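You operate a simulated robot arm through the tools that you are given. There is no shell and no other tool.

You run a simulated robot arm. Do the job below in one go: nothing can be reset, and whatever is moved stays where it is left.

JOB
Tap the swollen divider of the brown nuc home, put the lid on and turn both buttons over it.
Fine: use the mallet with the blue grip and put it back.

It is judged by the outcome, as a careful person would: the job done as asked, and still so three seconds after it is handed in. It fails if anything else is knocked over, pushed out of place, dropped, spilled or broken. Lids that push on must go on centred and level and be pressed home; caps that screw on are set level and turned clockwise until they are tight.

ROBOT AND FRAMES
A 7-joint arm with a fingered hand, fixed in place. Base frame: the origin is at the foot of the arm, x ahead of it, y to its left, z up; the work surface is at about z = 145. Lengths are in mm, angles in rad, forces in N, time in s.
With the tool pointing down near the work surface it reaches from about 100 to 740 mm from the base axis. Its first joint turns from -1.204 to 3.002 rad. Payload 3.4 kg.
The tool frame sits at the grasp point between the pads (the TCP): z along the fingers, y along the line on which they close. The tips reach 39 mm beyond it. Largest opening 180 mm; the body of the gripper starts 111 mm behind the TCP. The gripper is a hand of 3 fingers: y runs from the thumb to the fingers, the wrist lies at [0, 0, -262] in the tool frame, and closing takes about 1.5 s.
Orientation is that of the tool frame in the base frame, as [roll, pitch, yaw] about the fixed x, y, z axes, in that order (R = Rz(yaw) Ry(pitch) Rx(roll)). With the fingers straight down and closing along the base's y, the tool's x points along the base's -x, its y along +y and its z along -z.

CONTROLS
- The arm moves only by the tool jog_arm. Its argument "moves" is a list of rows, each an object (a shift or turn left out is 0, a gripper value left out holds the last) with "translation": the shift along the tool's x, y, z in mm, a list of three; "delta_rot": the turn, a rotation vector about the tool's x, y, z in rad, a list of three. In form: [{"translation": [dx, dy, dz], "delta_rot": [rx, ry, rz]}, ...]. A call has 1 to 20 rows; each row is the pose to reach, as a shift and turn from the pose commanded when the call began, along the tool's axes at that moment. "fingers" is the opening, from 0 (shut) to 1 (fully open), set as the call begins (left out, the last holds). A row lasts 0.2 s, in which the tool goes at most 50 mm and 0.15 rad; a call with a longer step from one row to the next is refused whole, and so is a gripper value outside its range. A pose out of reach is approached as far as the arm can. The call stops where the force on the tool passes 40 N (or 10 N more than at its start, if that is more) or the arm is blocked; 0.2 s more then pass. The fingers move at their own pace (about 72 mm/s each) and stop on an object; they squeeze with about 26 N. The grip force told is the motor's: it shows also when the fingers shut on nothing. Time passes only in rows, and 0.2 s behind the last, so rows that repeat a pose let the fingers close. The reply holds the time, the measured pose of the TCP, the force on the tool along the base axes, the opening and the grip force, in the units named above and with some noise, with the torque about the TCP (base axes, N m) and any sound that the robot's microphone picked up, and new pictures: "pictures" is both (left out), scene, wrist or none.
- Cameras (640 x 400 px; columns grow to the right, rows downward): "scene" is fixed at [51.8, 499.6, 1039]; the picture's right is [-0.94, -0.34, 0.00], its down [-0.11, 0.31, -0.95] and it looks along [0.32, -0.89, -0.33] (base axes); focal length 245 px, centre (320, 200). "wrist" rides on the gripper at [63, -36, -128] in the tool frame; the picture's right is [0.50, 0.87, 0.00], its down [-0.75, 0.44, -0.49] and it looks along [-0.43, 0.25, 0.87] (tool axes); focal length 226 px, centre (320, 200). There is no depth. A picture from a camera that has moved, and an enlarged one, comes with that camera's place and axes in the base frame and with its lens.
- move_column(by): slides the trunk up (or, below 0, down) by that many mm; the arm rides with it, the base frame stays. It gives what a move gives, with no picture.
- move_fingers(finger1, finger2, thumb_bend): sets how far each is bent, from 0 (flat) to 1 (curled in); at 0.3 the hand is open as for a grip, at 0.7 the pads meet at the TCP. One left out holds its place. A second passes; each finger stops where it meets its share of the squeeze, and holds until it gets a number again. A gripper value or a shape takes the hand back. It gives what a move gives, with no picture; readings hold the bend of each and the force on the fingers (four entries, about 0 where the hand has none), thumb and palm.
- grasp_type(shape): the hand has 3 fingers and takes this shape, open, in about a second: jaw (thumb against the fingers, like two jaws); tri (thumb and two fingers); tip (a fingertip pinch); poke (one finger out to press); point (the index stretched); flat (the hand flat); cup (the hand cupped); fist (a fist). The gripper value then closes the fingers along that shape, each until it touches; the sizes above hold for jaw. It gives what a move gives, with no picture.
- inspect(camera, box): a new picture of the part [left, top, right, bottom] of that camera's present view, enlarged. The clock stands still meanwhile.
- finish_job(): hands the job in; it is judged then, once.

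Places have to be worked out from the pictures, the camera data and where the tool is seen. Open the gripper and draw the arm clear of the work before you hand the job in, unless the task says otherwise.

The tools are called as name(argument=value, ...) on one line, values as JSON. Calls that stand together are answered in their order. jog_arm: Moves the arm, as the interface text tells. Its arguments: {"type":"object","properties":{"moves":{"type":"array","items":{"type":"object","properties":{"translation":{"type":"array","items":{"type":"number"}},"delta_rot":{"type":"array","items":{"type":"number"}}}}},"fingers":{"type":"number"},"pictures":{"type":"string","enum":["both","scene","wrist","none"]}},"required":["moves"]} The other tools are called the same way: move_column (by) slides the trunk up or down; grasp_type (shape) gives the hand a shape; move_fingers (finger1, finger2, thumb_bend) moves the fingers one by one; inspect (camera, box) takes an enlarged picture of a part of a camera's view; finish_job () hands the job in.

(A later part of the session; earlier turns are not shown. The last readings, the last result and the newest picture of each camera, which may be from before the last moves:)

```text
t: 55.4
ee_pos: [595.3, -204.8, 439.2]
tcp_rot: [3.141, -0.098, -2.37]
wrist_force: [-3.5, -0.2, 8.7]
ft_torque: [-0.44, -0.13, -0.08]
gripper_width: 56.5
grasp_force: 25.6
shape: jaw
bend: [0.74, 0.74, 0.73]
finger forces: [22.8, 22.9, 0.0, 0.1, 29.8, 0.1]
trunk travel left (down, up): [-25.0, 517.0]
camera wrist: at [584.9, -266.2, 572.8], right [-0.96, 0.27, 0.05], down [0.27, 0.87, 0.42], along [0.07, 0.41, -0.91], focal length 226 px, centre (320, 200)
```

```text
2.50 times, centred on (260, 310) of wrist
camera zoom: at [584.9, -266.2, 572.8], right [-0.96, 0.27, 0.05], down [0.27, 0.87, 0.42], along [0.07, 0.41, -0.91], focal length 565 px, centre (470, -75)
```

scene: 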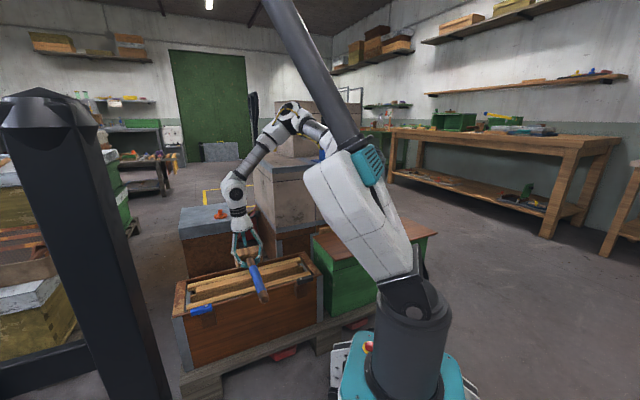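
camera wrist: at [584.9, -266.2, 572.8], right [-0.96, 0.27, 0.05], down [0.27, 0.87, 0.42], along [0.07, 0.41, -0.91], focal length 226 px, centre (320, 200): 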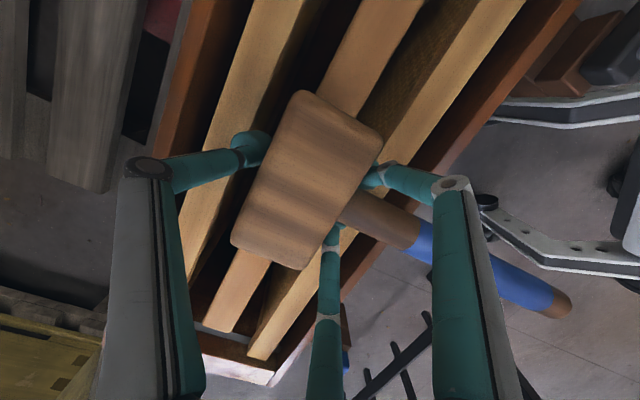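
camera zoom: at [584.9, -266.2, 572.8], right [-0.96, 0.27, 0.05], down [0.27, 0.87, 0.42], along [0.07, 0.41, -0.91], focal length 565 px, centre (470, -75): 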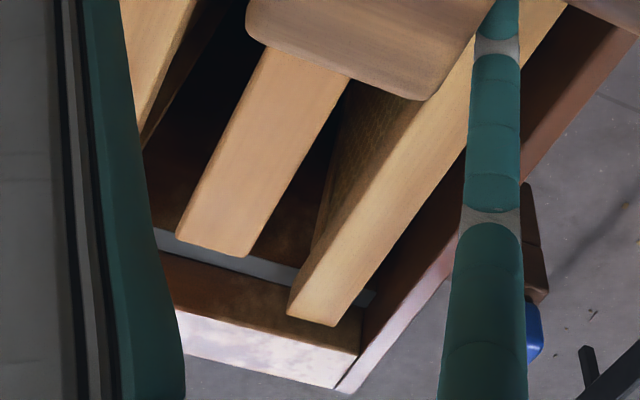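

It is down by about 15 mm. I tap again to see whether it still moves.

jog_arm(moves=[{"translation": [0, 0, -22]}, {"translation": [0, 0, -42]}, {"translation": [0, 0, -42]}, {"translation": [0, 0, 6]}, {"translation": [0, 0, 9]}], pictures="none")

inspect(camera="scene", box=[180, 265, 250, 320])

inspect(camera="scene", box=[265, 245, 325, 295])

```text
t: 56.6
ee_pos: [595.3, -204.5, 434.9]
tcp_rot: [-3.138, -0.093, -2.369]
wrist_force: [-3.3, -1.1, 37.1]
ft_torque: [-0.76, -0.36, -0.17]
gripper_width: 56.3
grasp_force: 26.3
shape: jaw
bend: [0.74, 0.75, 0.74]
finger forces: [21.3, 20.2, 0.0, 0.0, 31.8, 0.1]
trunk travel left (down, up): [-25.0, 517.0]
```

```text
7.27 times, centred on (215, 292) of scene
camera zoom: at [51.8, 499.6, 1039.0], right [-0.94, -0.34, 0.0], down [-0.11, 0.31, -0.95], along [0.32, -0.89, -0.33], focal length 1784 px, centre (1084, -473)
```

zoom: 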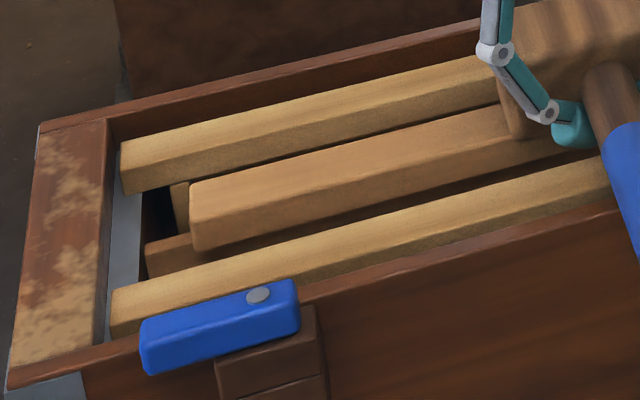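

```text
8.00 times, centred on (295, 270) of scene
camera zoom: at [51.8, 499.6, 1039.0], right [-0.94, -0.34, 0.0], down [-0.11, 0.31, -0.95], along [0.32, -0.89, -0.33], focal length 1962 px, centre (520, -360)
```

zoom: 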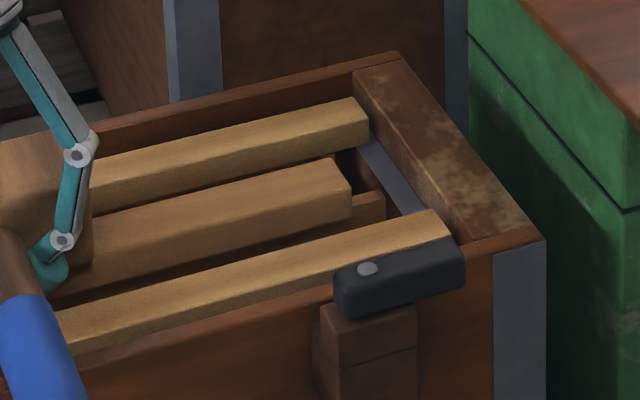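

Both ends are unchanged by the extra taps. Triangulating both views puts the divider top at z≈391, level with the frames (z≈390) and below the rim. The divider is home, so I raise the mallet straight up.

jog_arm(moves=[{"translation": [1, 0, -10]}, {"translation": [4, 0, -40]}, {"translation": [8, 0, -80]}, {"translation": [12, 0, -122]}, {"translation": [16.5, 0, -164]}, {"translation": [20.7, 0, -206]}, {"translation": [25, 0, -248]}, {"translation": [29, 0, -290]}, {"translation": [33, 0, -332]}, {"translation": [37, 0, -373], "delta_rot": [0, -0.05, 0]}, {"translation": [41, 0, -413], "delta_rot": [0, -0.1, 0]}])

inspect(camera="scene", box=[165, 230, 335, 340])

inspect(camera="scene", box=[180, 60, 300, 210])

```text
t: 59.0
ee_pos: [594.3, -206.2, 848.0]
tcp_rot: [3.14, 0.001, -2.369]
wrist_force: [0.4, 0.0, -3.0]
ft_torque: [-0.07, -0.07, 0.01]
gripper_width: 56.0
grasp_force: 25.8
shape: jaw
bend: [0.74, 0.74, 0.73]
finger forces: [22.5, 22.2, 0.0, 0.0, 29.7, 0.0]
trunk travel left (down, up): [-25.0, 517.0]
camera wrist: at [574.2, -277.8, 975.0], right [-0.96, 0.27, 0.0], down [0.23, 0.84, 0.49], along [0.13, 0.48, -0.87], focal length 226 px, centre (320, 200)
```

scene: 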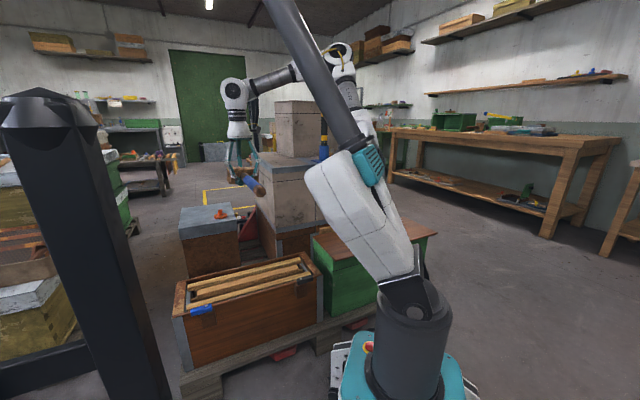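
wrist: 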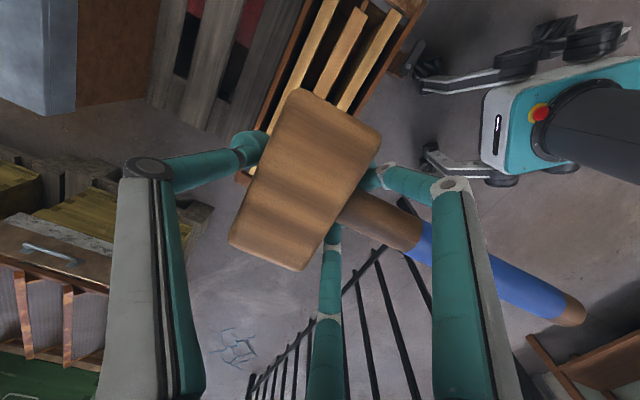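

```text
3.64 times, centred on (250, 285) of scene
camera zoom: at [51.8, 499.6, 1039.0], right [-0.94, -0.34, 0.0], down [-0.11, 0.31, -0.95], along [0.32, -0.89, -0.33], focal length 892 px, centre (574, -109)
```

zoom: 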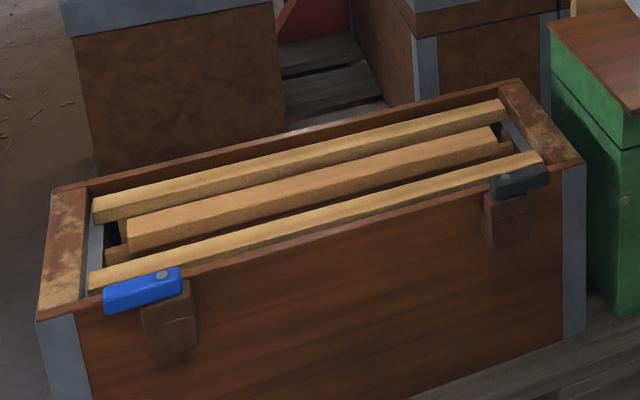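

```text
2.67 times, centred on (240, 135) of scene
camera zoom: at [51.8, 499.6, 1039.0], right [-0.94, -0.34, 0.0], down [-0.11, 0.31, -0.95], along [0.32, -0.89, -0.33], focal length 654 px, centre (533, 373)
```

zoom: 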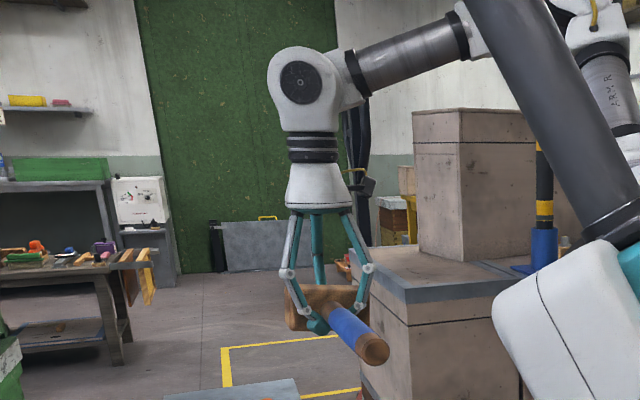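

The divider now sits level with the frames. I carry the mallet back, turning it to its original direction (handle at 44°) on the way to the staging point clear of the pole.

jog_arm(moves=[{"translation": [5, -22.6, -8.5], "delta_rot": [0, 0, -0.131]}, {"translation": [10, -45, -17], "delta_rot": [0, 0, -0.262]}, {"translation": [15, -68, -25], "delta_rot": [0, 0, -0.392]}, {"translation": [20, -90.5, -34], "delta_rot": [0, 0, -0.523]}, {"translation": [25, -113, -42], "delta_rot": [0, 0, -0.654]}, {"translation": [30, -136, -51], "delta_rot": [0, 0, -0.785]}, {"translation": [34, -158, -60], "delta_rot": [0, 0, -0.916]}, {"translation": [39, -181, -68], "delta_rot": [0, 0, -1.046]}, {"translation": [44, -204, -76], "delta_rot": [0, 0, -1.177]}, {"translation": [49, -226, -85], "delta_rot": [0, 0, -1.308]}, {"translation": [54, -249, -93], "delta_rot": [0, 0, -1.439]}, {"translation": [59, -272, -102], "delta_rot": [0, 0, -1.569]}])

```text
t: 61.6
ee_pos: [742.7, -441.2, 944.9]
tcp_rot: [-3.14, 0.004, -0.796]
wrist_force: [0.1, 0.1, -3.3]
ft_torque: [0.11, -0.05, -0.02]
gripper_width: 56.0
grasp_force: 26.0
shape: jaw
bend: [0.74, 0.74, 0.73]
finger forces: [23.1, 22.2, 0.0, 0.0, 30.1, 0.0]
trunk travel left (down, up): [-25.0, 517.0]
camera wrist: at [813.1, -461.7, 1073.7], right [-0.27, -0.96, 0.0], down [-0.84, 0.23, 0.49], along [-0.47, 0.14, -0.87], focal length 226 px, centre (320, 200)
```

scene: 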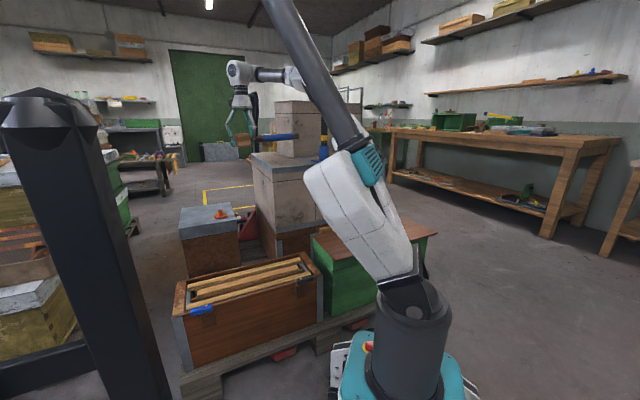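
wrist: 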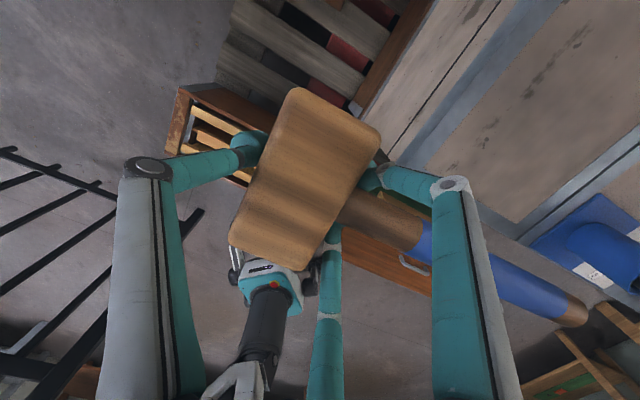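

Next I move over the original spot at height, restoring the slight tilt at which the mallet lay flat.

jog_arm(moves=[{"translation": [24, 26, 7], "delta_rot": [0, 0.02, 0]}, {"translation": [48, 53, 15], "delta_rot": [0, 0.04, 0]}, {"translation": [72, 80, 22], "delta_rot": [0, 0.06, 0]}, {"translation": [96, 107, 30], "delta_rot": [0, 0.08, 0]}, {"translation": [120, 134, 38], "delta_rot": [0, 0.1, 0]}, {"translation": [139, 160, 45], "delta_rot": [0, 0.104, 0]}, {"translation": [139, 160, 45], "delta_rot": [0, 0.104, 0]}])

inspect(camera="scene", box=[250, 90, 350, 180])

```text
t: 63.2
ee_pos: [725.5, -654.0, 901.4]
tcp_rot: [-3.139, -0.102, -0.799]
wrist_force: [0.3, -1.2, -3.5]
ft_torque: [0.06, -0.1, -0.01]
gripper_width: 55.6
grasp_force: 26.6
shape: jaw
bend: [0.74, 0.74, 0.73]
finger forces: [23.0, 22.3, 0.0, 0.1, 29.8, 0.0]
trunk travel left (down, up): [-25.0, 517.0]
camera wrist: at [785.6, -665.6, 1035.8], right [-0.27, -0.96, 0.05], down [-0.87, 0.27, 0.41], along [-0.41, 0.07, -0.91], focal length 226 px, centre (320, 200)
```

scene: 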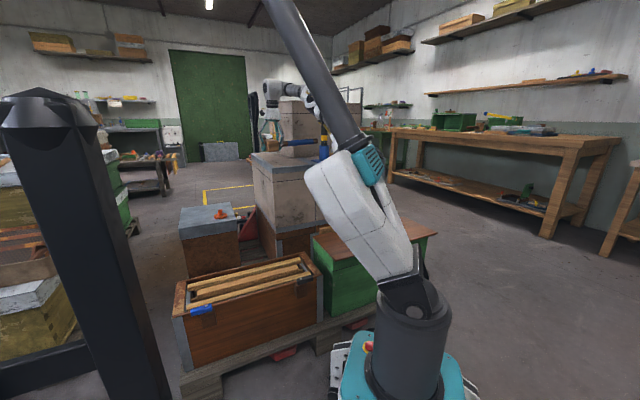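
wrist: 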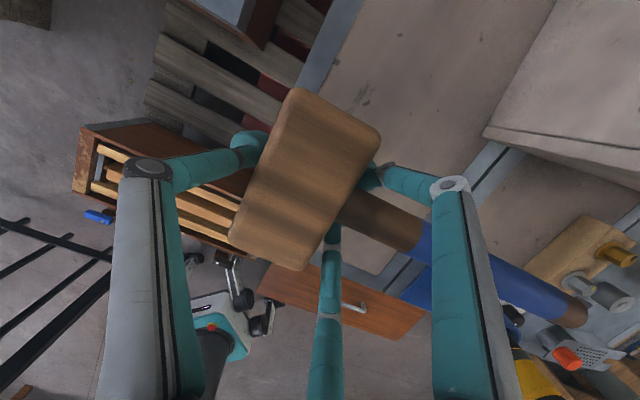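

```text
4.44 times, centred on (300, 135) of scene
camera zoom: at [51.8, 499.6, 1039.0], right [-0.94, -0.34, 0.0], down [-0.11, 0.31, -0.95], along [0.32, -0.89, -0.33], focal length 1090 px, centre (409, 489)
```

zoom: 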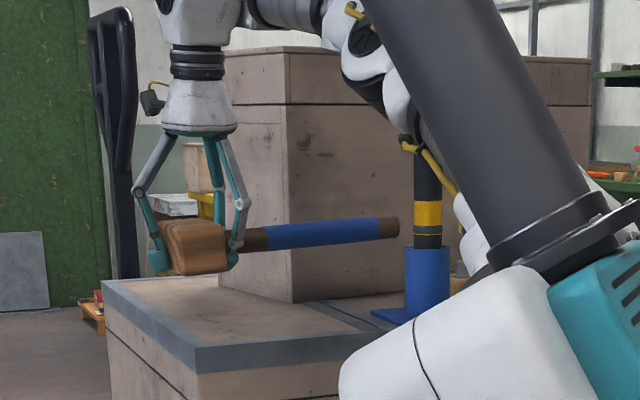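

The mallet got tipped slightly in the grip by the taps, with the handle end up about 0.07 rad. I level it by tilting the hand about its x axis and lower to just above the surface.

jog_arm(moves=[{"translation": [-1.5, 0, 15], "delta_rot": [0.035, 0, 0]}, {"translation": [-3, 0, 30], "delta_rot": [0.07, 0, 0]}, {"translation": [-4.5, 0, 45], "delta_rot": [0.07, 0, 0]}, {"translation": [-5.5, 0, 54], "delta_rot": [0.07, 0, 0]}], pictures="wrist")

inspect(camera="scene", box=[250, 110, 350, 180])

```text
t: 64.2
ee_pos: [726.7, -655.0, 845.7]
tcp_rot: [-3.072, -0.1, -0.801]
wrist_force: [0.5, 0.3, -2.9]
ft_torque: [0.08, -0.08, 0.0]
gripper_width: 55.6
grasp_force: 25.5
shape: jaw
bend: [0.74, 0.74, 0.73]
finger forces: [23.1, 22.3, 0.1, 0.0, 29.9, 0.1]
trunk travel left (down, up): [-25.0, 517.0]
camera wrist: at [780.1, -671.1, 981.9], right [-0.27, -0.96, -0.01], down [-0.89, 0.24, 0.38], along [-0.36, 0.11, -0.92], focal length 226 px, centre (320, 200)
```

wrist: 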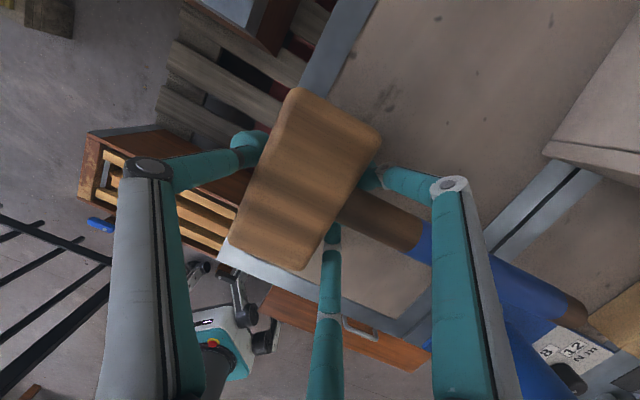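

```text
5.71 times, centred on (300, 145) of scene
camera zoom: at [51.8, 499.6, 1039.0], right [-0.94, -0.34, 0.0], down [-0.11, 0.31, -0.95], along [0.32, -0.89, -0.33], focal length 1401 px, centre (434, 514)
```

zoom: 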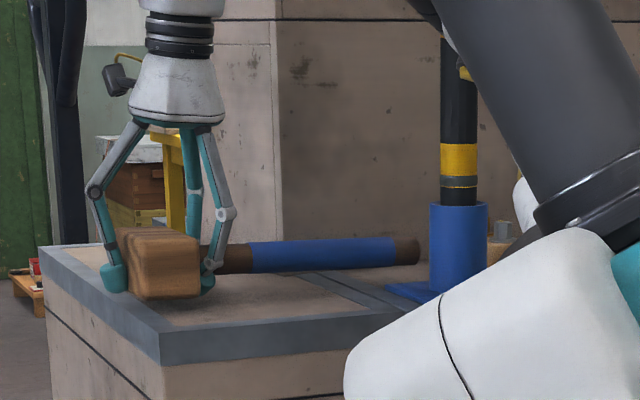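

The position matches the original picture to within about a pixel. I level a touch more and creep down until the head touches the hive top.

jog_arm(moves=[{"translation": [-0.3, 0, 3], "delta_rot": [0.03, 0, 0]}, {"translation": [-0.5, 0, 5], "delta_rot": [0.03, 0, 0]}, {"translation": [-0.7, 0, 7], "delta_rot": [0.03, 0, 0]}, {"translation": [-0.7, 0, 7], "delta_rot": [0.03, 0, 0]}], pictures="none")

inspect(camera="scene", box=[250, 110, 350, 180])

```text
t: 65.2
ee_pos: [727.0, -653.9, 840.2]
tcp_rot: [-3.04, -0.1, -0.799]
wrist_force: [0.3, 0.4, -3.0]
ft_torque: [0.08, -0.08, -0.02]
gripper_width: 55.5
grasp_force: 26.0
shape: jaw
bend: [0.74, 0.74, 0.73]
finger forces: [23.2, 22.4, 0.1, 0.0, 29.8, 0.0]
trunk travel left (down, up): [-25.0, 517.0]
```

```text
5.71 times, centred on (300, 145) of scene
camera zoom: at [51.8, 499.6, 1039.0], right [-0.94, -0.34, 0.0], down [-0.11, 0.31, -0.95], along [0.32, -0.89, -0.33], focal length 1401 px, centre (434, 514)
```

zoom: 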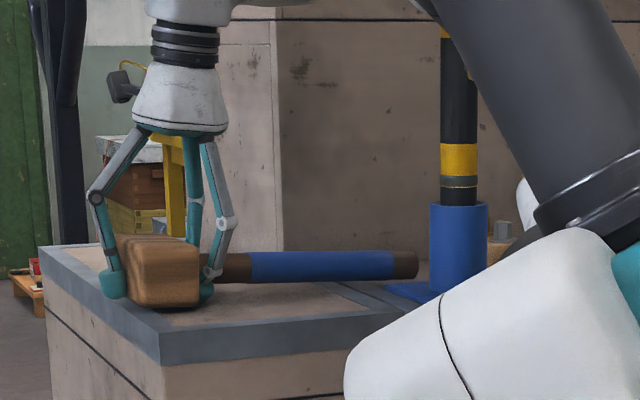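

Level now and a few millimetres above the surface. I continue down in fine steps until contact.

jog_arm(moves=[{"translation": [-0.1, 0, 1.5]}, {"translation": [-0.3, 0, 3]}, {"translation": [-0.4, 0, 4.5]}, {"translation": [-0.6, 0, 6]}], pictures="none")

```text
t: 66.2
ee_pos: [727.8, -652.2, 834.4]
tcp_rot: [-3.042, -0.102, -0.799]
wrist_force: [0.2, -0.5, -2.0]
ft_torque: [0.05, -0.03, -0.03]
gripper_width: 55.6
grasp_force: 25.9
shape: jaw
bend: [0.74, 0.74, 0.73]
finger forces: [23.1, 22.3, 0.0, 0.0, 29.7, 0.1]
trunk travel left (down, up): [-25.0, 517.0]
```

The weight is just starting to transfer (-2 N). I go a millimetre or two further, still in contact-sensitive steps.

jog_arm(moves=[{"translation": [-0.1, 0, 1]}, {"translation": [-0.2, 0, 2]}, {"translation": [-0.2, 0, 2]}], pictures="wrist")

inspect(camera="scene", box=[250, 110, 350, 180])

```text
t: 67.0
ee_pos: [726.0, -652.5, 833.7]
tcp_rot: [-3.039, -0.103, -0.801]
wrist_force: [0.8, -3.2, 8.1]
ft_torque: [-0.1, -0.03, -0.09]
gripper_width: 55.9
grasp_force: 26.1
shape: jaw
bend: [0.74, 0.74, 0.73]
finger forces: [22.1, 21.0, 0.1, 0.0, 30.3, 0.1]
trunk travel left (down, up): [-25.0, 517.0]
camera wrist: at [776.8, -671.7, 970.4], right [-0.26, -0.96, -0.04], down [-0.9, 0.23, 0.36], along [-0.34, 0.13, -0.93], focal length 226 px, centre (320, 200)
```

wrist: 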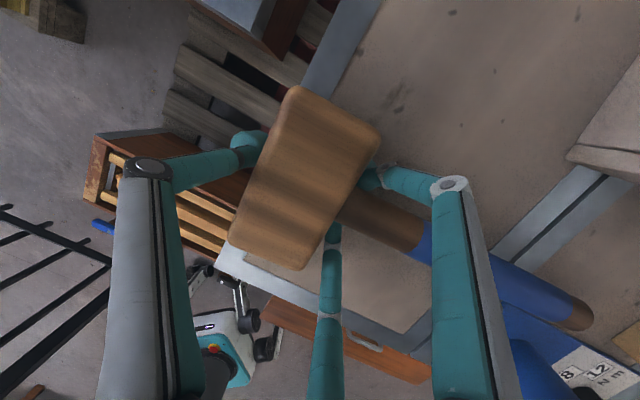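

```text
5.71 times, centred on (300, 145) of scene
camera zoom: at [51.8, 499.6, 1039.0], right [-0.94, -0.34, 0.0], down [-0.11, 0.31, -0.95], along [0.32, -0.89, -0.33], focal length 1401 px, centre (434, 514)
```

zoom: 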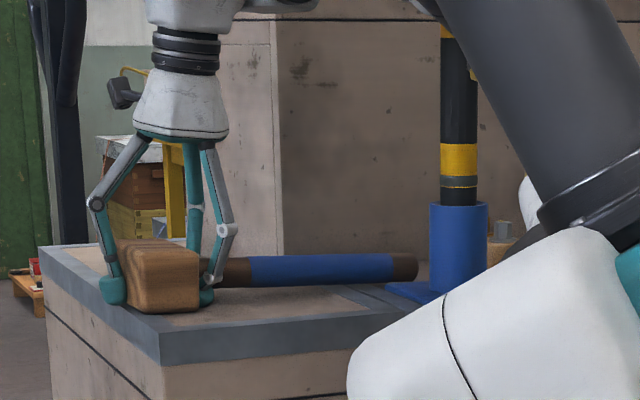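

The head is resting on the hive top (about 8 N). I release by opening moderately and then rise straight up.

jog_arm(moves=[{"translation": [0, 0, -1]}, {"translation": [0, 0, -1]}, {"translation": [0, 0, -1]}, {"translation": [0, 0, -1]}, {"translation": [0, 0, -1]}], fingers=0.5, pictures="wrist")

inspect(camera="scene", box=[250, 110, 350, 180])

```text
t: 68.2
ee_pos: [725.3, -651.5, 834.8]
tcp_rot: [-3.039, -0.107, -0.799]
wrist_force: [1.9, -3.0, 16.5]
ft_torque: [-0.01, 0.4, 0.09]
gripper_width: 82.9
grasp_force: 0.0
shape: jaw
bend: [0.71, 0.74, 0.72]
finger forces: [0.1, 16.3, 0.0, 0.0, 0.0, 0.0]
trunk travel left (down, up): [-25.0, 517.0]
camera wrist: at [776.2, -671.0, 972.2], right [-0.26, -0.96, -0.04], down [-0.9, 0.23, 0.36], along [-0.34, 0.13, -0.93], focal length 226 px, centre (320, 200)
```

wrist: 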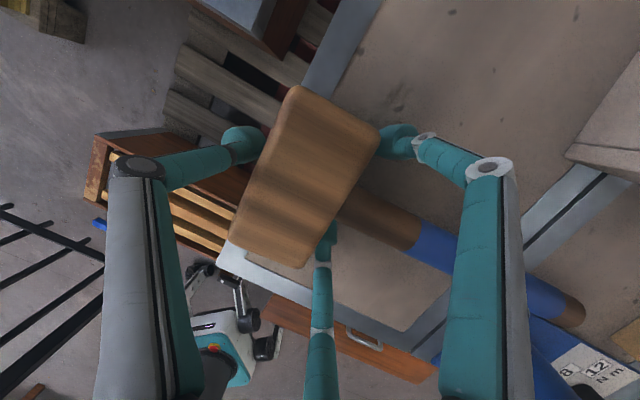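

```text
5.71 times, centred on (300, 145) of scene
camera zoom: at [51.8, 499.6, 1039.0], right [-0.94, -0.34, 0.0], down [-0.11, 0.31, -0.95], along [0.32, -0.89, -0.33], focal length 1401 px, centre (434, 514)
```

zoom: 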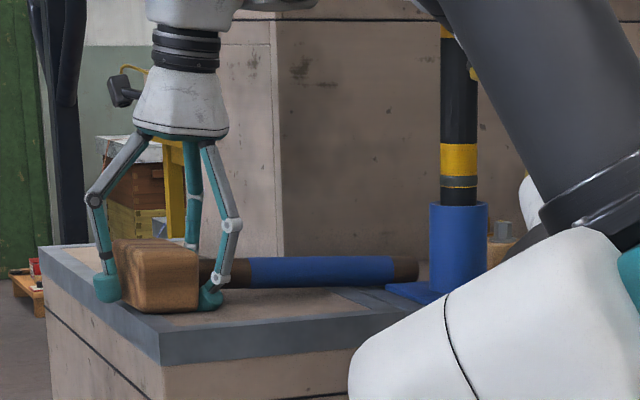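

The mallet is released, with one fingertip just touching the hive top. I rise vertically, then continue well clear.

jog_arm(moves=[{"translation": [0.5, -0.5, -5]}, {"translation": [1, -1, -10]}, {"translation": [1, -1, -10]}], pictures="none")

jog_arm(moves=[{"translation": [0, 0, 0]}, {"translation": [0, 0, 0]}, {"translation": [2, -2, -20]}, {"translation": [5, -5, -50]}, {"translation": [9, -9, -90]}, {"translation": [13, -13, -130]}, {"translation": [13, -13, -130]}], fingers=0.7)

inspect(camera="scene", box=[240, 90, 340, 170])

```text
t: 69.0
ee_pos: [726.6, -652.6, 840.9]
tcp_rot: [-3.042, -0.099, -0.798]
wrist_force: [-0.4, 0.4, 0.3]
ft_torque: [-0.01, -0.01, 0.01]
gripper_width: 89.4
grasp_force: 0.0
shape: jaw
bend: [0.71, 0.71, 0.72]
finger forces: [0.1, 0.0, 0.0, 0.0, 0.0, 0.0]
trunk travel left (down, up): [-25.0, 517.0]
```

```text
t: 70.6
ee_pos: [729.6, -654.0, 945.6]
tcp_rot: [-3.04, -0.102, -0.799]
wrist_force: [-0.7, -0.1, 0.3]
ft_torque: [-0.03, 0.03, 0.01]
gripper_width: 125.7
grasp_force: 0.0
shape: jaw
bend: [0.63, 0.63, 0.63]
finger forces: [0.0, 0.0, 0.0, 0.0, 0.0, 0.0]
out of reach, approached as far as the arm can: row 6, 7
trunk travel left (down, up): [-25.0, 517.0]
camera wrist: at [780.2, -673.9, 1082.7], right [-0.26, -0.96, -0.04], down [-0.9, 0.23, 0.37], along [-0.35, 0.13, -0.93], focal length 226 px, centre (320, 200)
```

scene: 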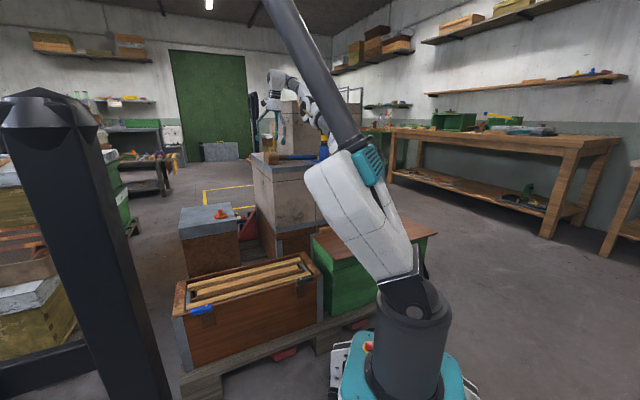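
wrist: 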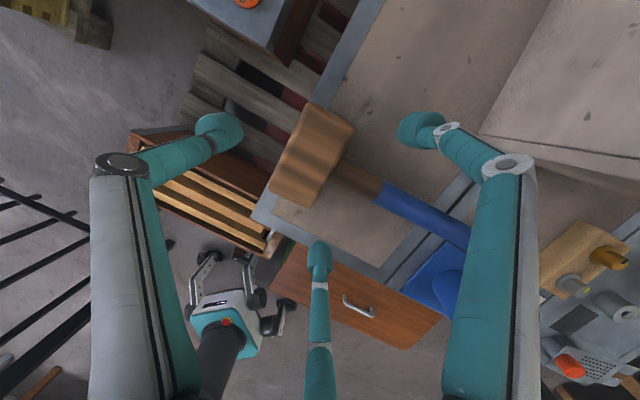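

```text
5.00 times, centred on (290, 130) of scene
camera zoom: at [51.8, 499.6, 1039.0], right [-0.94, -0.34, 0.0], down [-0.11, 0.31, -0.95], along [0.32, -0.89, -0.33], focal length 1226 px, centre (470, 550)
```

zoom: 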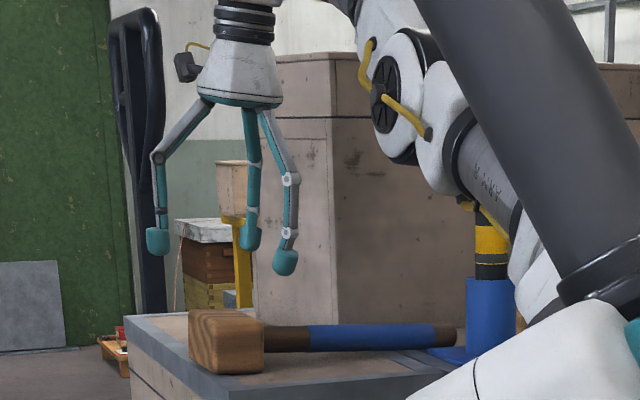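

The mallet is back within about 7 mm of where it was. Now the lid. I level the hand, turn it and move above the green nuc to look at the lid's handle.

jog_arm(moves=[{"delta_rot": [-0.05, -0.05, 0]}, {"delta_rot": [-0.1, -0.1, 0]}], pictures="none")

jog_arm(moves=[{"translation": [-33, 14, 3], "delta_rot": [0, 0, 0.131]}, {"translation": [-67, 28, 7], "delta_rot": [0, 0, 0.262]}, {"translation": [-101, 41, 11], "delta_rot": [0, 0, 0.393]}, {"translation": [-134, 55, 15], "delta_rot": [0, 0, 0.524]}, {"translation": [-168, 69, 18], "delta_rot": [0, 0, 0.655]}, {"translation": [-202, 83, 22], "delta_rot": [0, 0, 0.786]}, {"translation": [-235, 97, 26], "delta_rot": [0, 0, 0.917]}, {"translation": [-269, 110, 30], "delta_rot": [0, 0, 1.047]}, {"translation": [-302, 124, 34], "delta_rot": [0, 0, 1.178]}, {"translation": [-336, 138, 37], "delta_rot": [0, 0, 1.309]}, {"translation": [-370, 152, 41], "delta_rot": [0, 0, 1.44]}, {"translation": [-403, 165, 45], "delta_rot": [0, 0, 1.57]}])

```text
t: 71.2
ee_pos: [724.6, -642.0, 920.2]
tcp_rot: [-3.089, -0.023, -0.772]
wrist_force: [1.0, 0.7, -0.1]
ft_torque: [-0.02, 0.06, 0.02]
gripper_width: 125.5
grasp_force: 0.0
shape: jaw
bend: [0.63, 0.63, 0.63]
finger forces: [0.1, 0.0, 0.0, 0.0, 0.0, 0.0]
out of reach, approached as far as the arm can: row 1, 2
trunk travel left (down, up): [-25.0, 517.0]
```

```text
t: 73.8
ee_pos: [317.9, -477.7, 857.0]
tcp_rot: [-3.112, 0.055, -2.341]
wrist_force: [-0.3, -0.8, 0.6]
ft_torque: [-0.04, 0.0, -0.01]
gripper_width: 125.7
grasp_force: 0.0
shape: jaw
bend: [0.63, 0.63, 0.63]
finger forces: [0.0, 0.0, 0.1, 0.0, 0.0, 0.0]
trunk travel left (down, up): [-25.0, 517.0]
camera wrist: at [293.3, -550.5, 982.2], right [-0.97, 0.25, -0.05], down [0.18, 0.83, 0.52], along [0.17, 0.49, -0.85], focal length 226 px, centre (320, 200)
```

scene: 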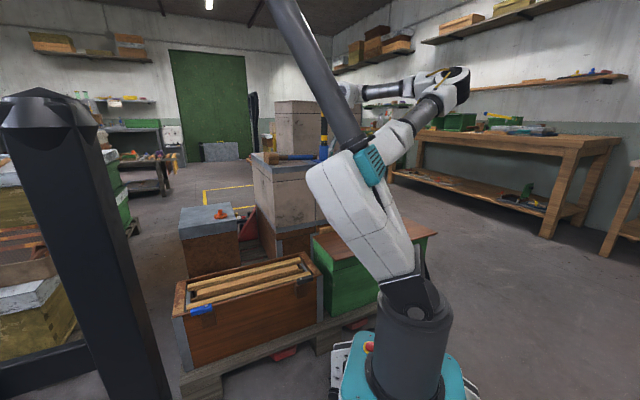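
wrist: 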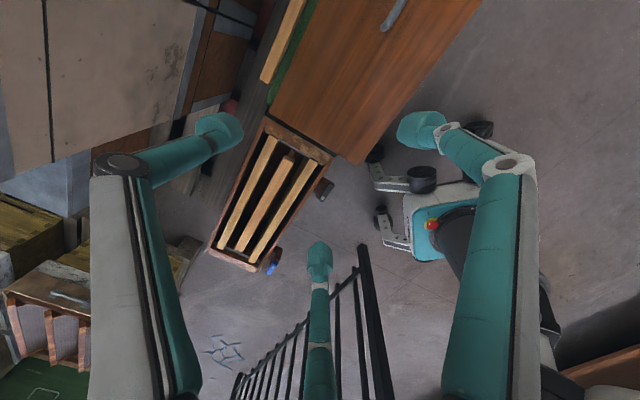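

The handle is at the top of the view. I level the hand and move over the lid's centre, about (157,-630), for a close look.

jog_arm(moves=[{"translation": [37, 2, 0], "delta_rot": [-0.015, 0.027, 0.015]}, {"translation": [74, 4, 0], "delta_rot": [-0.03, 0.055, 0.03]}, {"translation": [110, 6, 0], "delta_rot": [-0.03, 0.055, 0.03]}, {"translation": [146, 8, 0], "delta_rot": [-0.03, 0.055, 0.03]}, {"translation": [183, 9, 0], "delta_rot": [-0.03, 0.055, 0.03]}, {"translation": [219, 10, 0], "delta_rot": [-0.03, 0.055, 0.03]}])

inspect(camera="wrist", box=[200, 60, 440, 260])

```text
t: 75.2
ee_pos: [159.2, -627.4, 841.1]
tcp_rot: [3.141, 0.001, -2.369]
wrist_force: [0.4, 0.6, 0.2]
ft_torque: [0.0, -0.02, 0.01]
gripper_width: 125.5
grasp_force: 0.0
shape: jaw
bend: [0.63, 0.63, 0.63]
finger forces: [0.0, 0.0, 0.0, 0.0, 0.0, 0.0]
trunk travel left (down, up): [-25.0, 517.0]
camera wrist: at [139.6, -698.2, 968.5], right [-0.96, 0.27, 0.0], down [0.24, 0.84, 0.49], along [0.13, 0.48, -0.87], focal length 226 px, centre (320, 200)
```

scene: 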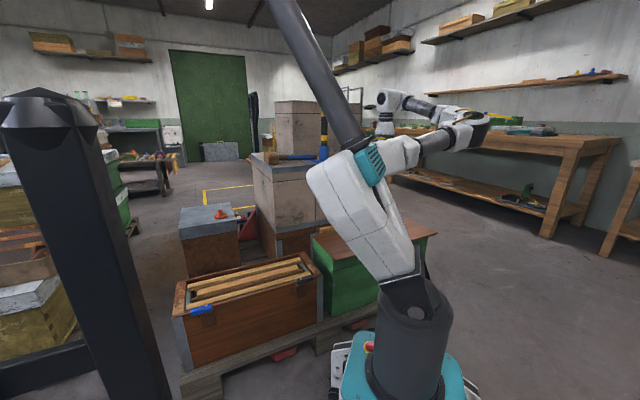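
wrist: 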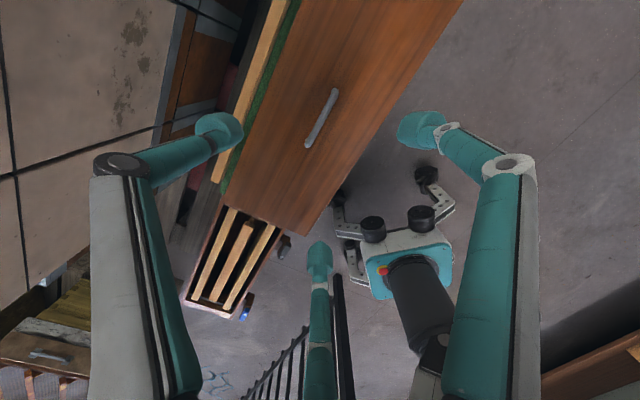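

```text
2.00 times, centred on (320, 160) of wrist
camera zoom: at [139.6, -698.2, 968.5], right [-0.96, 0.27, 0.0], down [0.24, 0.84, 0.49], along [0.13, 0.48, -0.87], focal length 452 px, centre (320, 280)
```

zoom: 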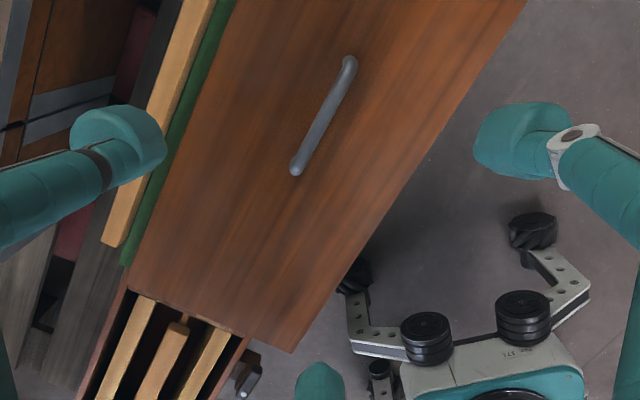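

The lid's bar handle is about 110 mm long, centred near (160,-614) and parallel to the lid. I descend to about 100 mm above it for a finer look.

jog_arm(moves=[{"translation": [-2, 2, 40]}, {"translation": [-4, 4, 80]}, {"translation": [-6, 6, 120]}, {"translation": [-8, 8, 160]}, {"translation": [-10, 9, 200]}, {"translation": [-10, 9, 235]}, {"translation": [-10, 9, 241]}])

inspect(camera="wrist", box=[220, 60, 420, 220])

inspect(camera="scene", box=[300, 180, 450, 300])

```text
t: 77.0
ee_pos: [212.1, -609.3, 608.8]
tcp_rot: [-3.017, 0.124, -2.363]
wrist_force: [-0.1, 0.1, 0.1]
ft_torque: [0.03, -0.01, -0.01]
gripper_width: 126.0
grasp_force: 0.1
shape: jaw
bend: [0.63, 0.63, 0.63]
finger forces: [0.0, 0.0, 0.0, 0.0, 0.0, 0.0]
out of reach, approached as far as the arm can: row 5
trunk travel left (down, up): [-25.0, 517.0]
stopped in row 7: the arm was blocked; the commanded pose is now the measured one
camera wrist: at [170.0, -678.2, 732.1], right [-0.95, 0.27, -0.17], down [0.15, 0.84, 0.52], along [0.28, 0.47, -0.83], focal length 226 px, centre (320, 200)
```

scene: 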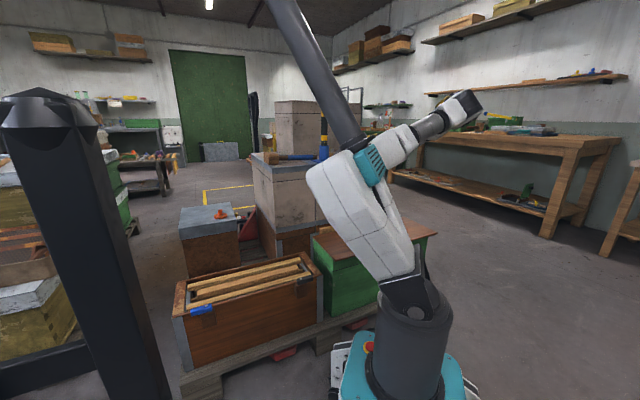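
wrist: 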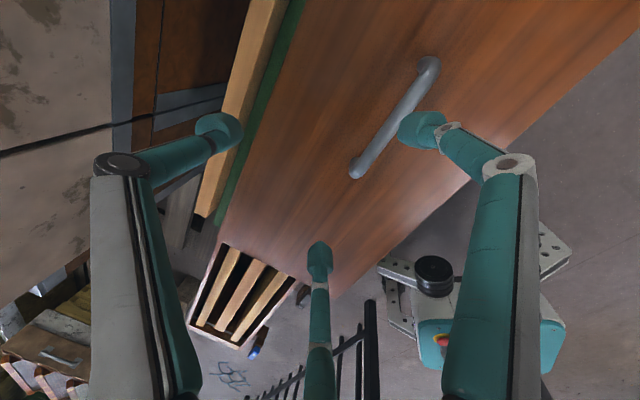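

```text
2.50 times, centred on (320, 140) of wrist
camera zoom: at [170.0, -678.2, 732.1], right [-0.95, 0.27, -0.17], down [0.15, 0.84, 0.52], along [0.28, 0.47, -0.83], focal length 565 px, centre (320, 350)
```

zoom: 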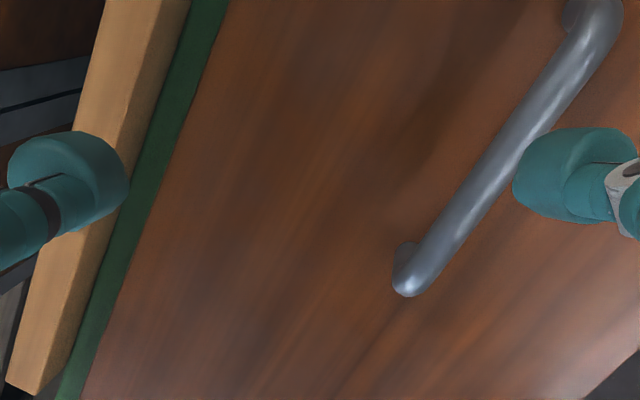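

```text
3.33 times, centred on (375, 240) of scene
camera zoom: at [51.8, 499.6, 1039.0], right [-0.94, -0.34, 0.0], down [-0.11, 0.31, -0.95], along [0.32, -0.89, -0.33], focal length 818 px, centre (137, 67)
```

zoom: 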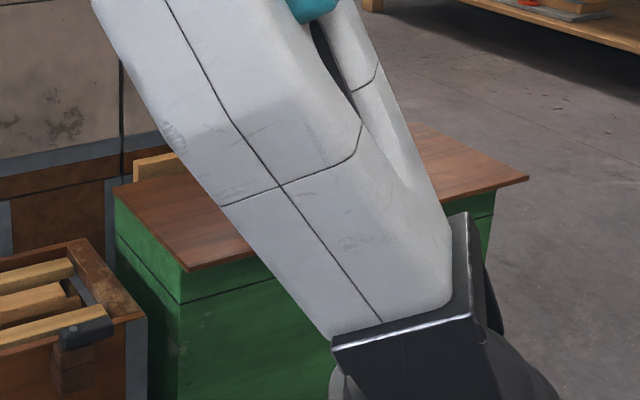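

The wrist ran into a joint limit here, because the hand tilted by itself. The three fingers repeat every 60°, so I go back up level and then turn the hand by 60° to a friendlier yaw (about 2.87).

jog_arm(moves=[{"translation": [0, 0, -30]}, {"translation": [5, 3, -65], "delta_rot": [-0.03, 0.03, 0]}, {"translation": [12, 8, -105], "delta_rot": [-0.07, 0.07, 0]}, {"translation": [23, 15, -147], "delta_rot": [-0.125, 0.124, 0]}, {"translation": [23, 15, -147], "delta_rot": [-0.125, 0.124, 0]}], pictures="none")

jog_arm(moves=[{"delta_rot": [0, 0, 0.131]}, {"delta_rot": [0, 0, 0.262]}, {"delta_rot": [0, 0, 0.393]}, {"delta_rot": [0, 0, 0.524]}, {"delta_rot": [0, 0, 0.655]}, {"delta_rot": [0, 0, 0.786]}, {"delta_rot": [0, 0, 0.917]}, {"delta_rot": [0, 0, 1.047]}, {"delta_rot": [0, 0, 1.047]}])

```text
t: 78.2
ee_pos: [157.1, -616.4, 749.8]
tcp_rot: [3.138, 0.0, -2.371]
wrist_force: [0.6, -1.1, 0.1]
ft_torque: [0.05, -0.01, -0.02]
gripper_width: 125.9
grasp_force: 0.1
shape: jaw
bend: [0.63, 0.63, 0.63]
finger forces: [0.1, 0.0, 0.0, 0.1, 0.0, 0.0]
out of reach, approached as far as the arm can: row 1, 2
trunk travel left (down, up): [-25.0, 517.0]
```

```text
t: 80.2
ee_pos: [160.4, -614.0, 750.0]
tcp_rot: [3.141, -0.001, 2.863]
wrist_force: [0.1, -1.1, 0.2]
ft_torque: [-0.01, 0.01, 0.0]
gripper_width: 126.0
grasp_force: 0.0
shape: jaw
bend: [0.63, 0.63, 0.63]
finger forces: [0.0, 0.1, 0.1, 0.1, 0.1, 0.1]
trunk travel left (down, up): [-25.0, 517.0]
camera wrist: at [89.8, -632.9, 877.0], right [-0.24, 0.97, 0.0], down [0.85, 0.21, 0.49], along [0.48, 0.12, -0.87], focal length 226 px, centre (320, 200)
```

scene: 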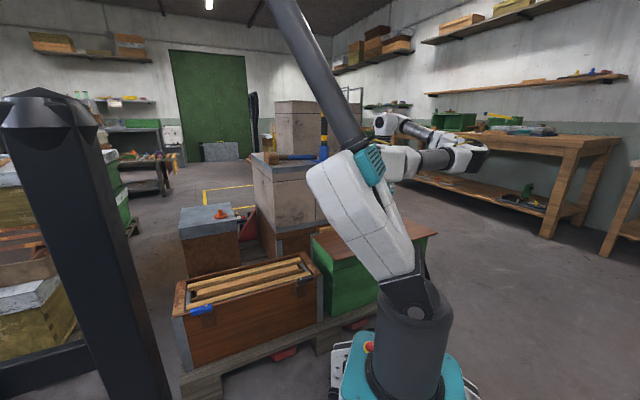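
wrist: 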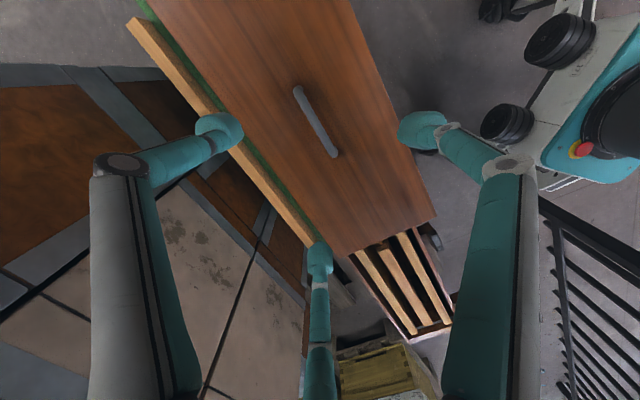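

This yaw is fine. The handle is centred near (160,-619), with its bar somewhere around z 490-515. I descend carefully towards it.

jog_arm(moves=[{"translation": [0, 2, 30]}, {"translation": [0, 4, 60]}, {"translation": [0, 5, 90]}, {"translation": [0, 5, 120]}, {"translation": [0, 5, 120]}])

inspect(camera="wrist", box=[220, 50, 420, 210])

```text
t: 81.4
ee_pos: [165.7, -614.2, 674.6]
tcp_rot: [3.139, -0.003, 2.866]
wrist_force: [0.2, 0.8, 0.3]
ft_torque: [0.0, 0.0, 0.04]
gripper_width: 125.8
grasp_force: 0.1
shape: jaw
bend: [0.63, 0.63, 0.63]
finger forces: [0.1, 0.0, 0.0, 0.0, 0.0, 0.1]
out of reach, approached as far as the arm can: row 3, 4, 5
trunk travel left (down, up): [-25.0, 517.0]
camera wrist: at [95.5, -632.2, 802.4], right [-0.24, 0.97, 0.0], down [0.85, 0.21, 0.49], along [0.47, 0.12, -0.87], focal length 226 px, centre (320, 200)
```

scene: 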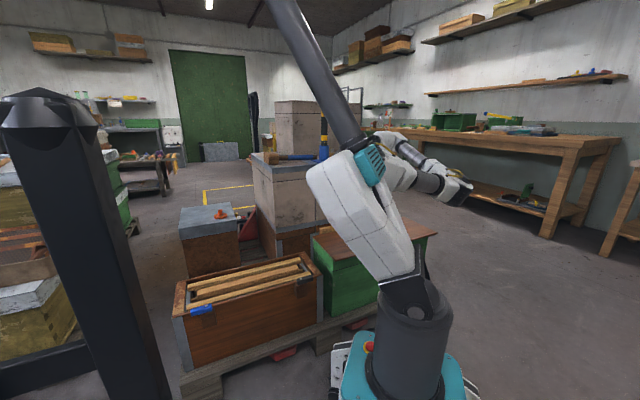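
wrist: 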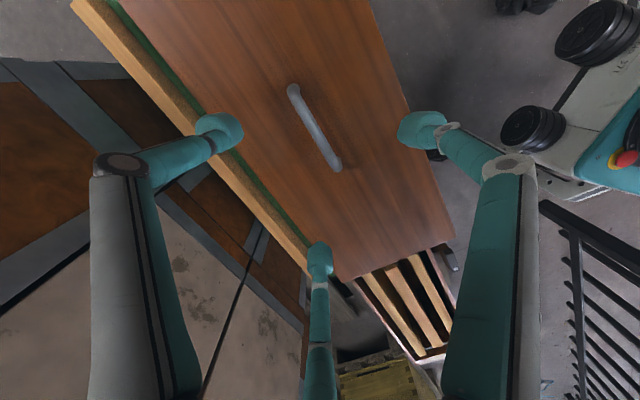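

```text
2.50 times, centred on (320, 130) of wrist
camera zoom: at [95.5, -632.2, 802.4], right [-0.24, 0.97, 0.0], down [0.85, 0.21, 0.49], along [0.47, 0.12, -0.87], focal length 565 px, centre (320, 375)
```

zoom: 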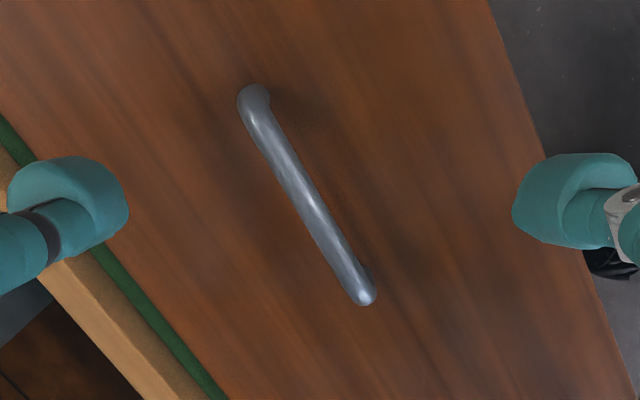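

The level pose runs out of reach at z≈675, since the lid lies just past the first joint's limit. I lean the hand so that the wrist moves back inside the range (about 0.25 rad, mostly along the bar) and try lower.

jog_arm(moves=[{"delta_rot": [0.084, 0.095, 0]}, {"delta_rot": [0.168, 0.19, 0]}, {"delta_rot": [0.168, 0.19, 0], "translation": [0, 0, 20]}, {"delta_rot": [0.168, 0.19, 0], "translation": [0, 0, 40]}, {"delta_rot": [0.168, 0.19, 0], "translation": [0, 0, 60]}])

```text
t: 82.6
ee_pos: [165.4, -613.4, 613.3]
tcp_rot: [-2.973, -0.193, 2.848]
wrist_force: [0.7, 0.0, -0.2]
ft_torque: [0.02, 0.06, 0.01]
gripper_width: 126.1
grasp_force: 0.0
shape: jaw
bend: [0.63, 0.63, 0.63]
finger forces: [0.0, 0.0, 0.1, 0.0, 0.0, 0.1]
trunk travel left (down, up): [-25.0, 517.0]
camera wrist: at [127.4, -617.8, 755.2], right [-0.25, 0.97, -0.05], down [0.93, 0.25, 0.26], along [0.26, 0.02, -0.96], focal length 226 px, centre (320, 200)
```

scene: 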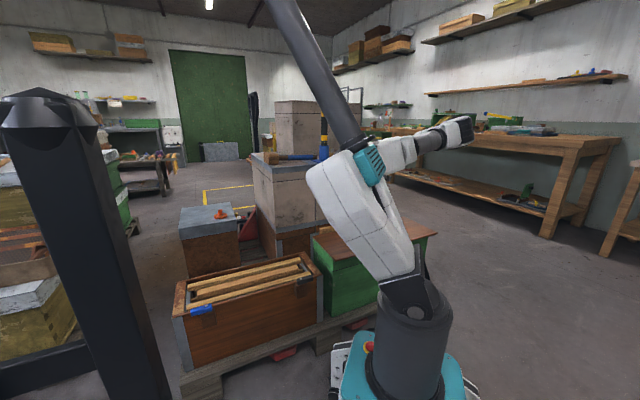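
wrist: 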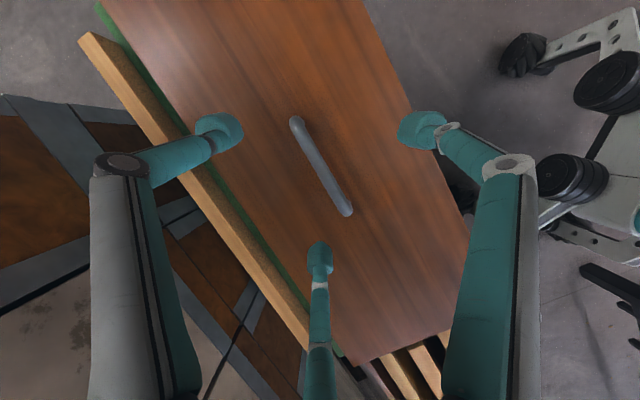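

That pose is reachable. I line up with the handle centre at (160,-618) and descend along the leaning tool axis to about 60 mm from the bar.

jog_arm(moves=[{"translation": [-9, 6, 0]}, {"translation": [-18, 12.5, 0]}, {"translation": [-18, 12.5, 20]}, {"translation": [-18, 12.5, 40]}, {"translation": [-18, 12.5, 50]}])

inspect(camera="wrist", box=[200, 60, 440, 260])

```text
t: 83.8
ee_pos: [173.3, -613.0, 559.7]
tcp_rot: [-2.973, -0.192, 2.85]
wrist_force: [0.7, 0.2, 0.3]
ft_torque: [0.01, 0.0, -0.01]
gripper_width: 125.9
grasp_force: 0.0
shape: jaw
bend: [0.63, 0.63, 0.63]
finger forces: [0.1, 0.1, 0.0, 0.1, 0.2, 0.0]
trunk travel left (down, up): [-25.0, 517.0]
camera wrist: at [135.1, -616.2, 701.7], right [-0.25, 0.97, -0.05], down [0.93, 0.25, 0.26], along [0.26, 0.02, -0.96], focal length 226 px, centre (320, 200)
```

scene: 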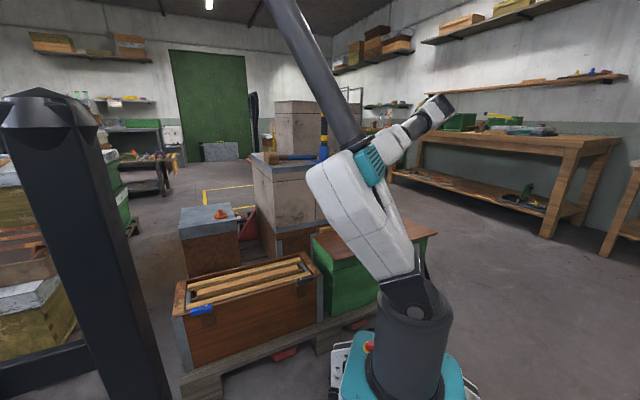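
wrist: 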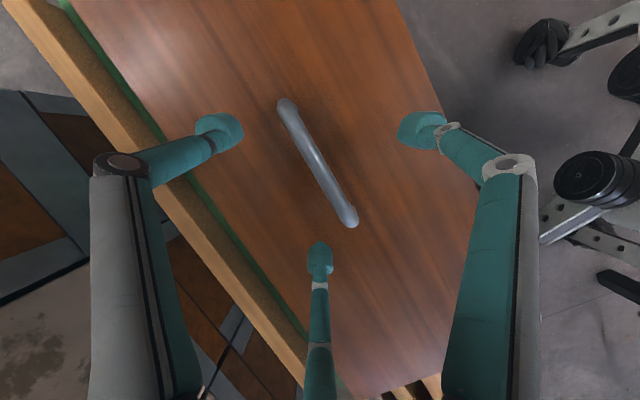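

```text
2.00 times, centred on (320, 160) of wrist
camera zoom: at [135.1, -616.2, 701.7], right [-0.25, 0.97, -0.05], down [0.93, 0.25, 0.26], along [0.26, 0.02, -0.96], focal length 452 px, centre (320, 280)
```

zoom: 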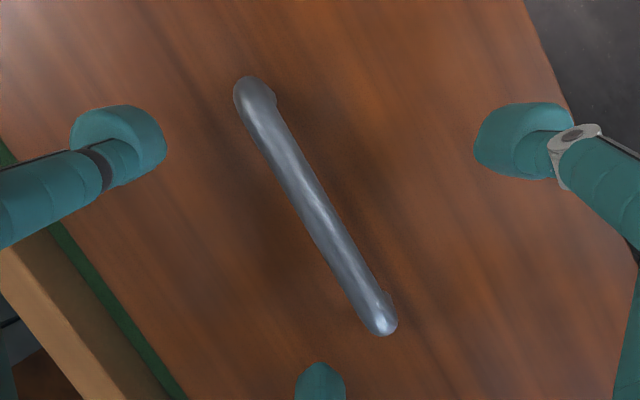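

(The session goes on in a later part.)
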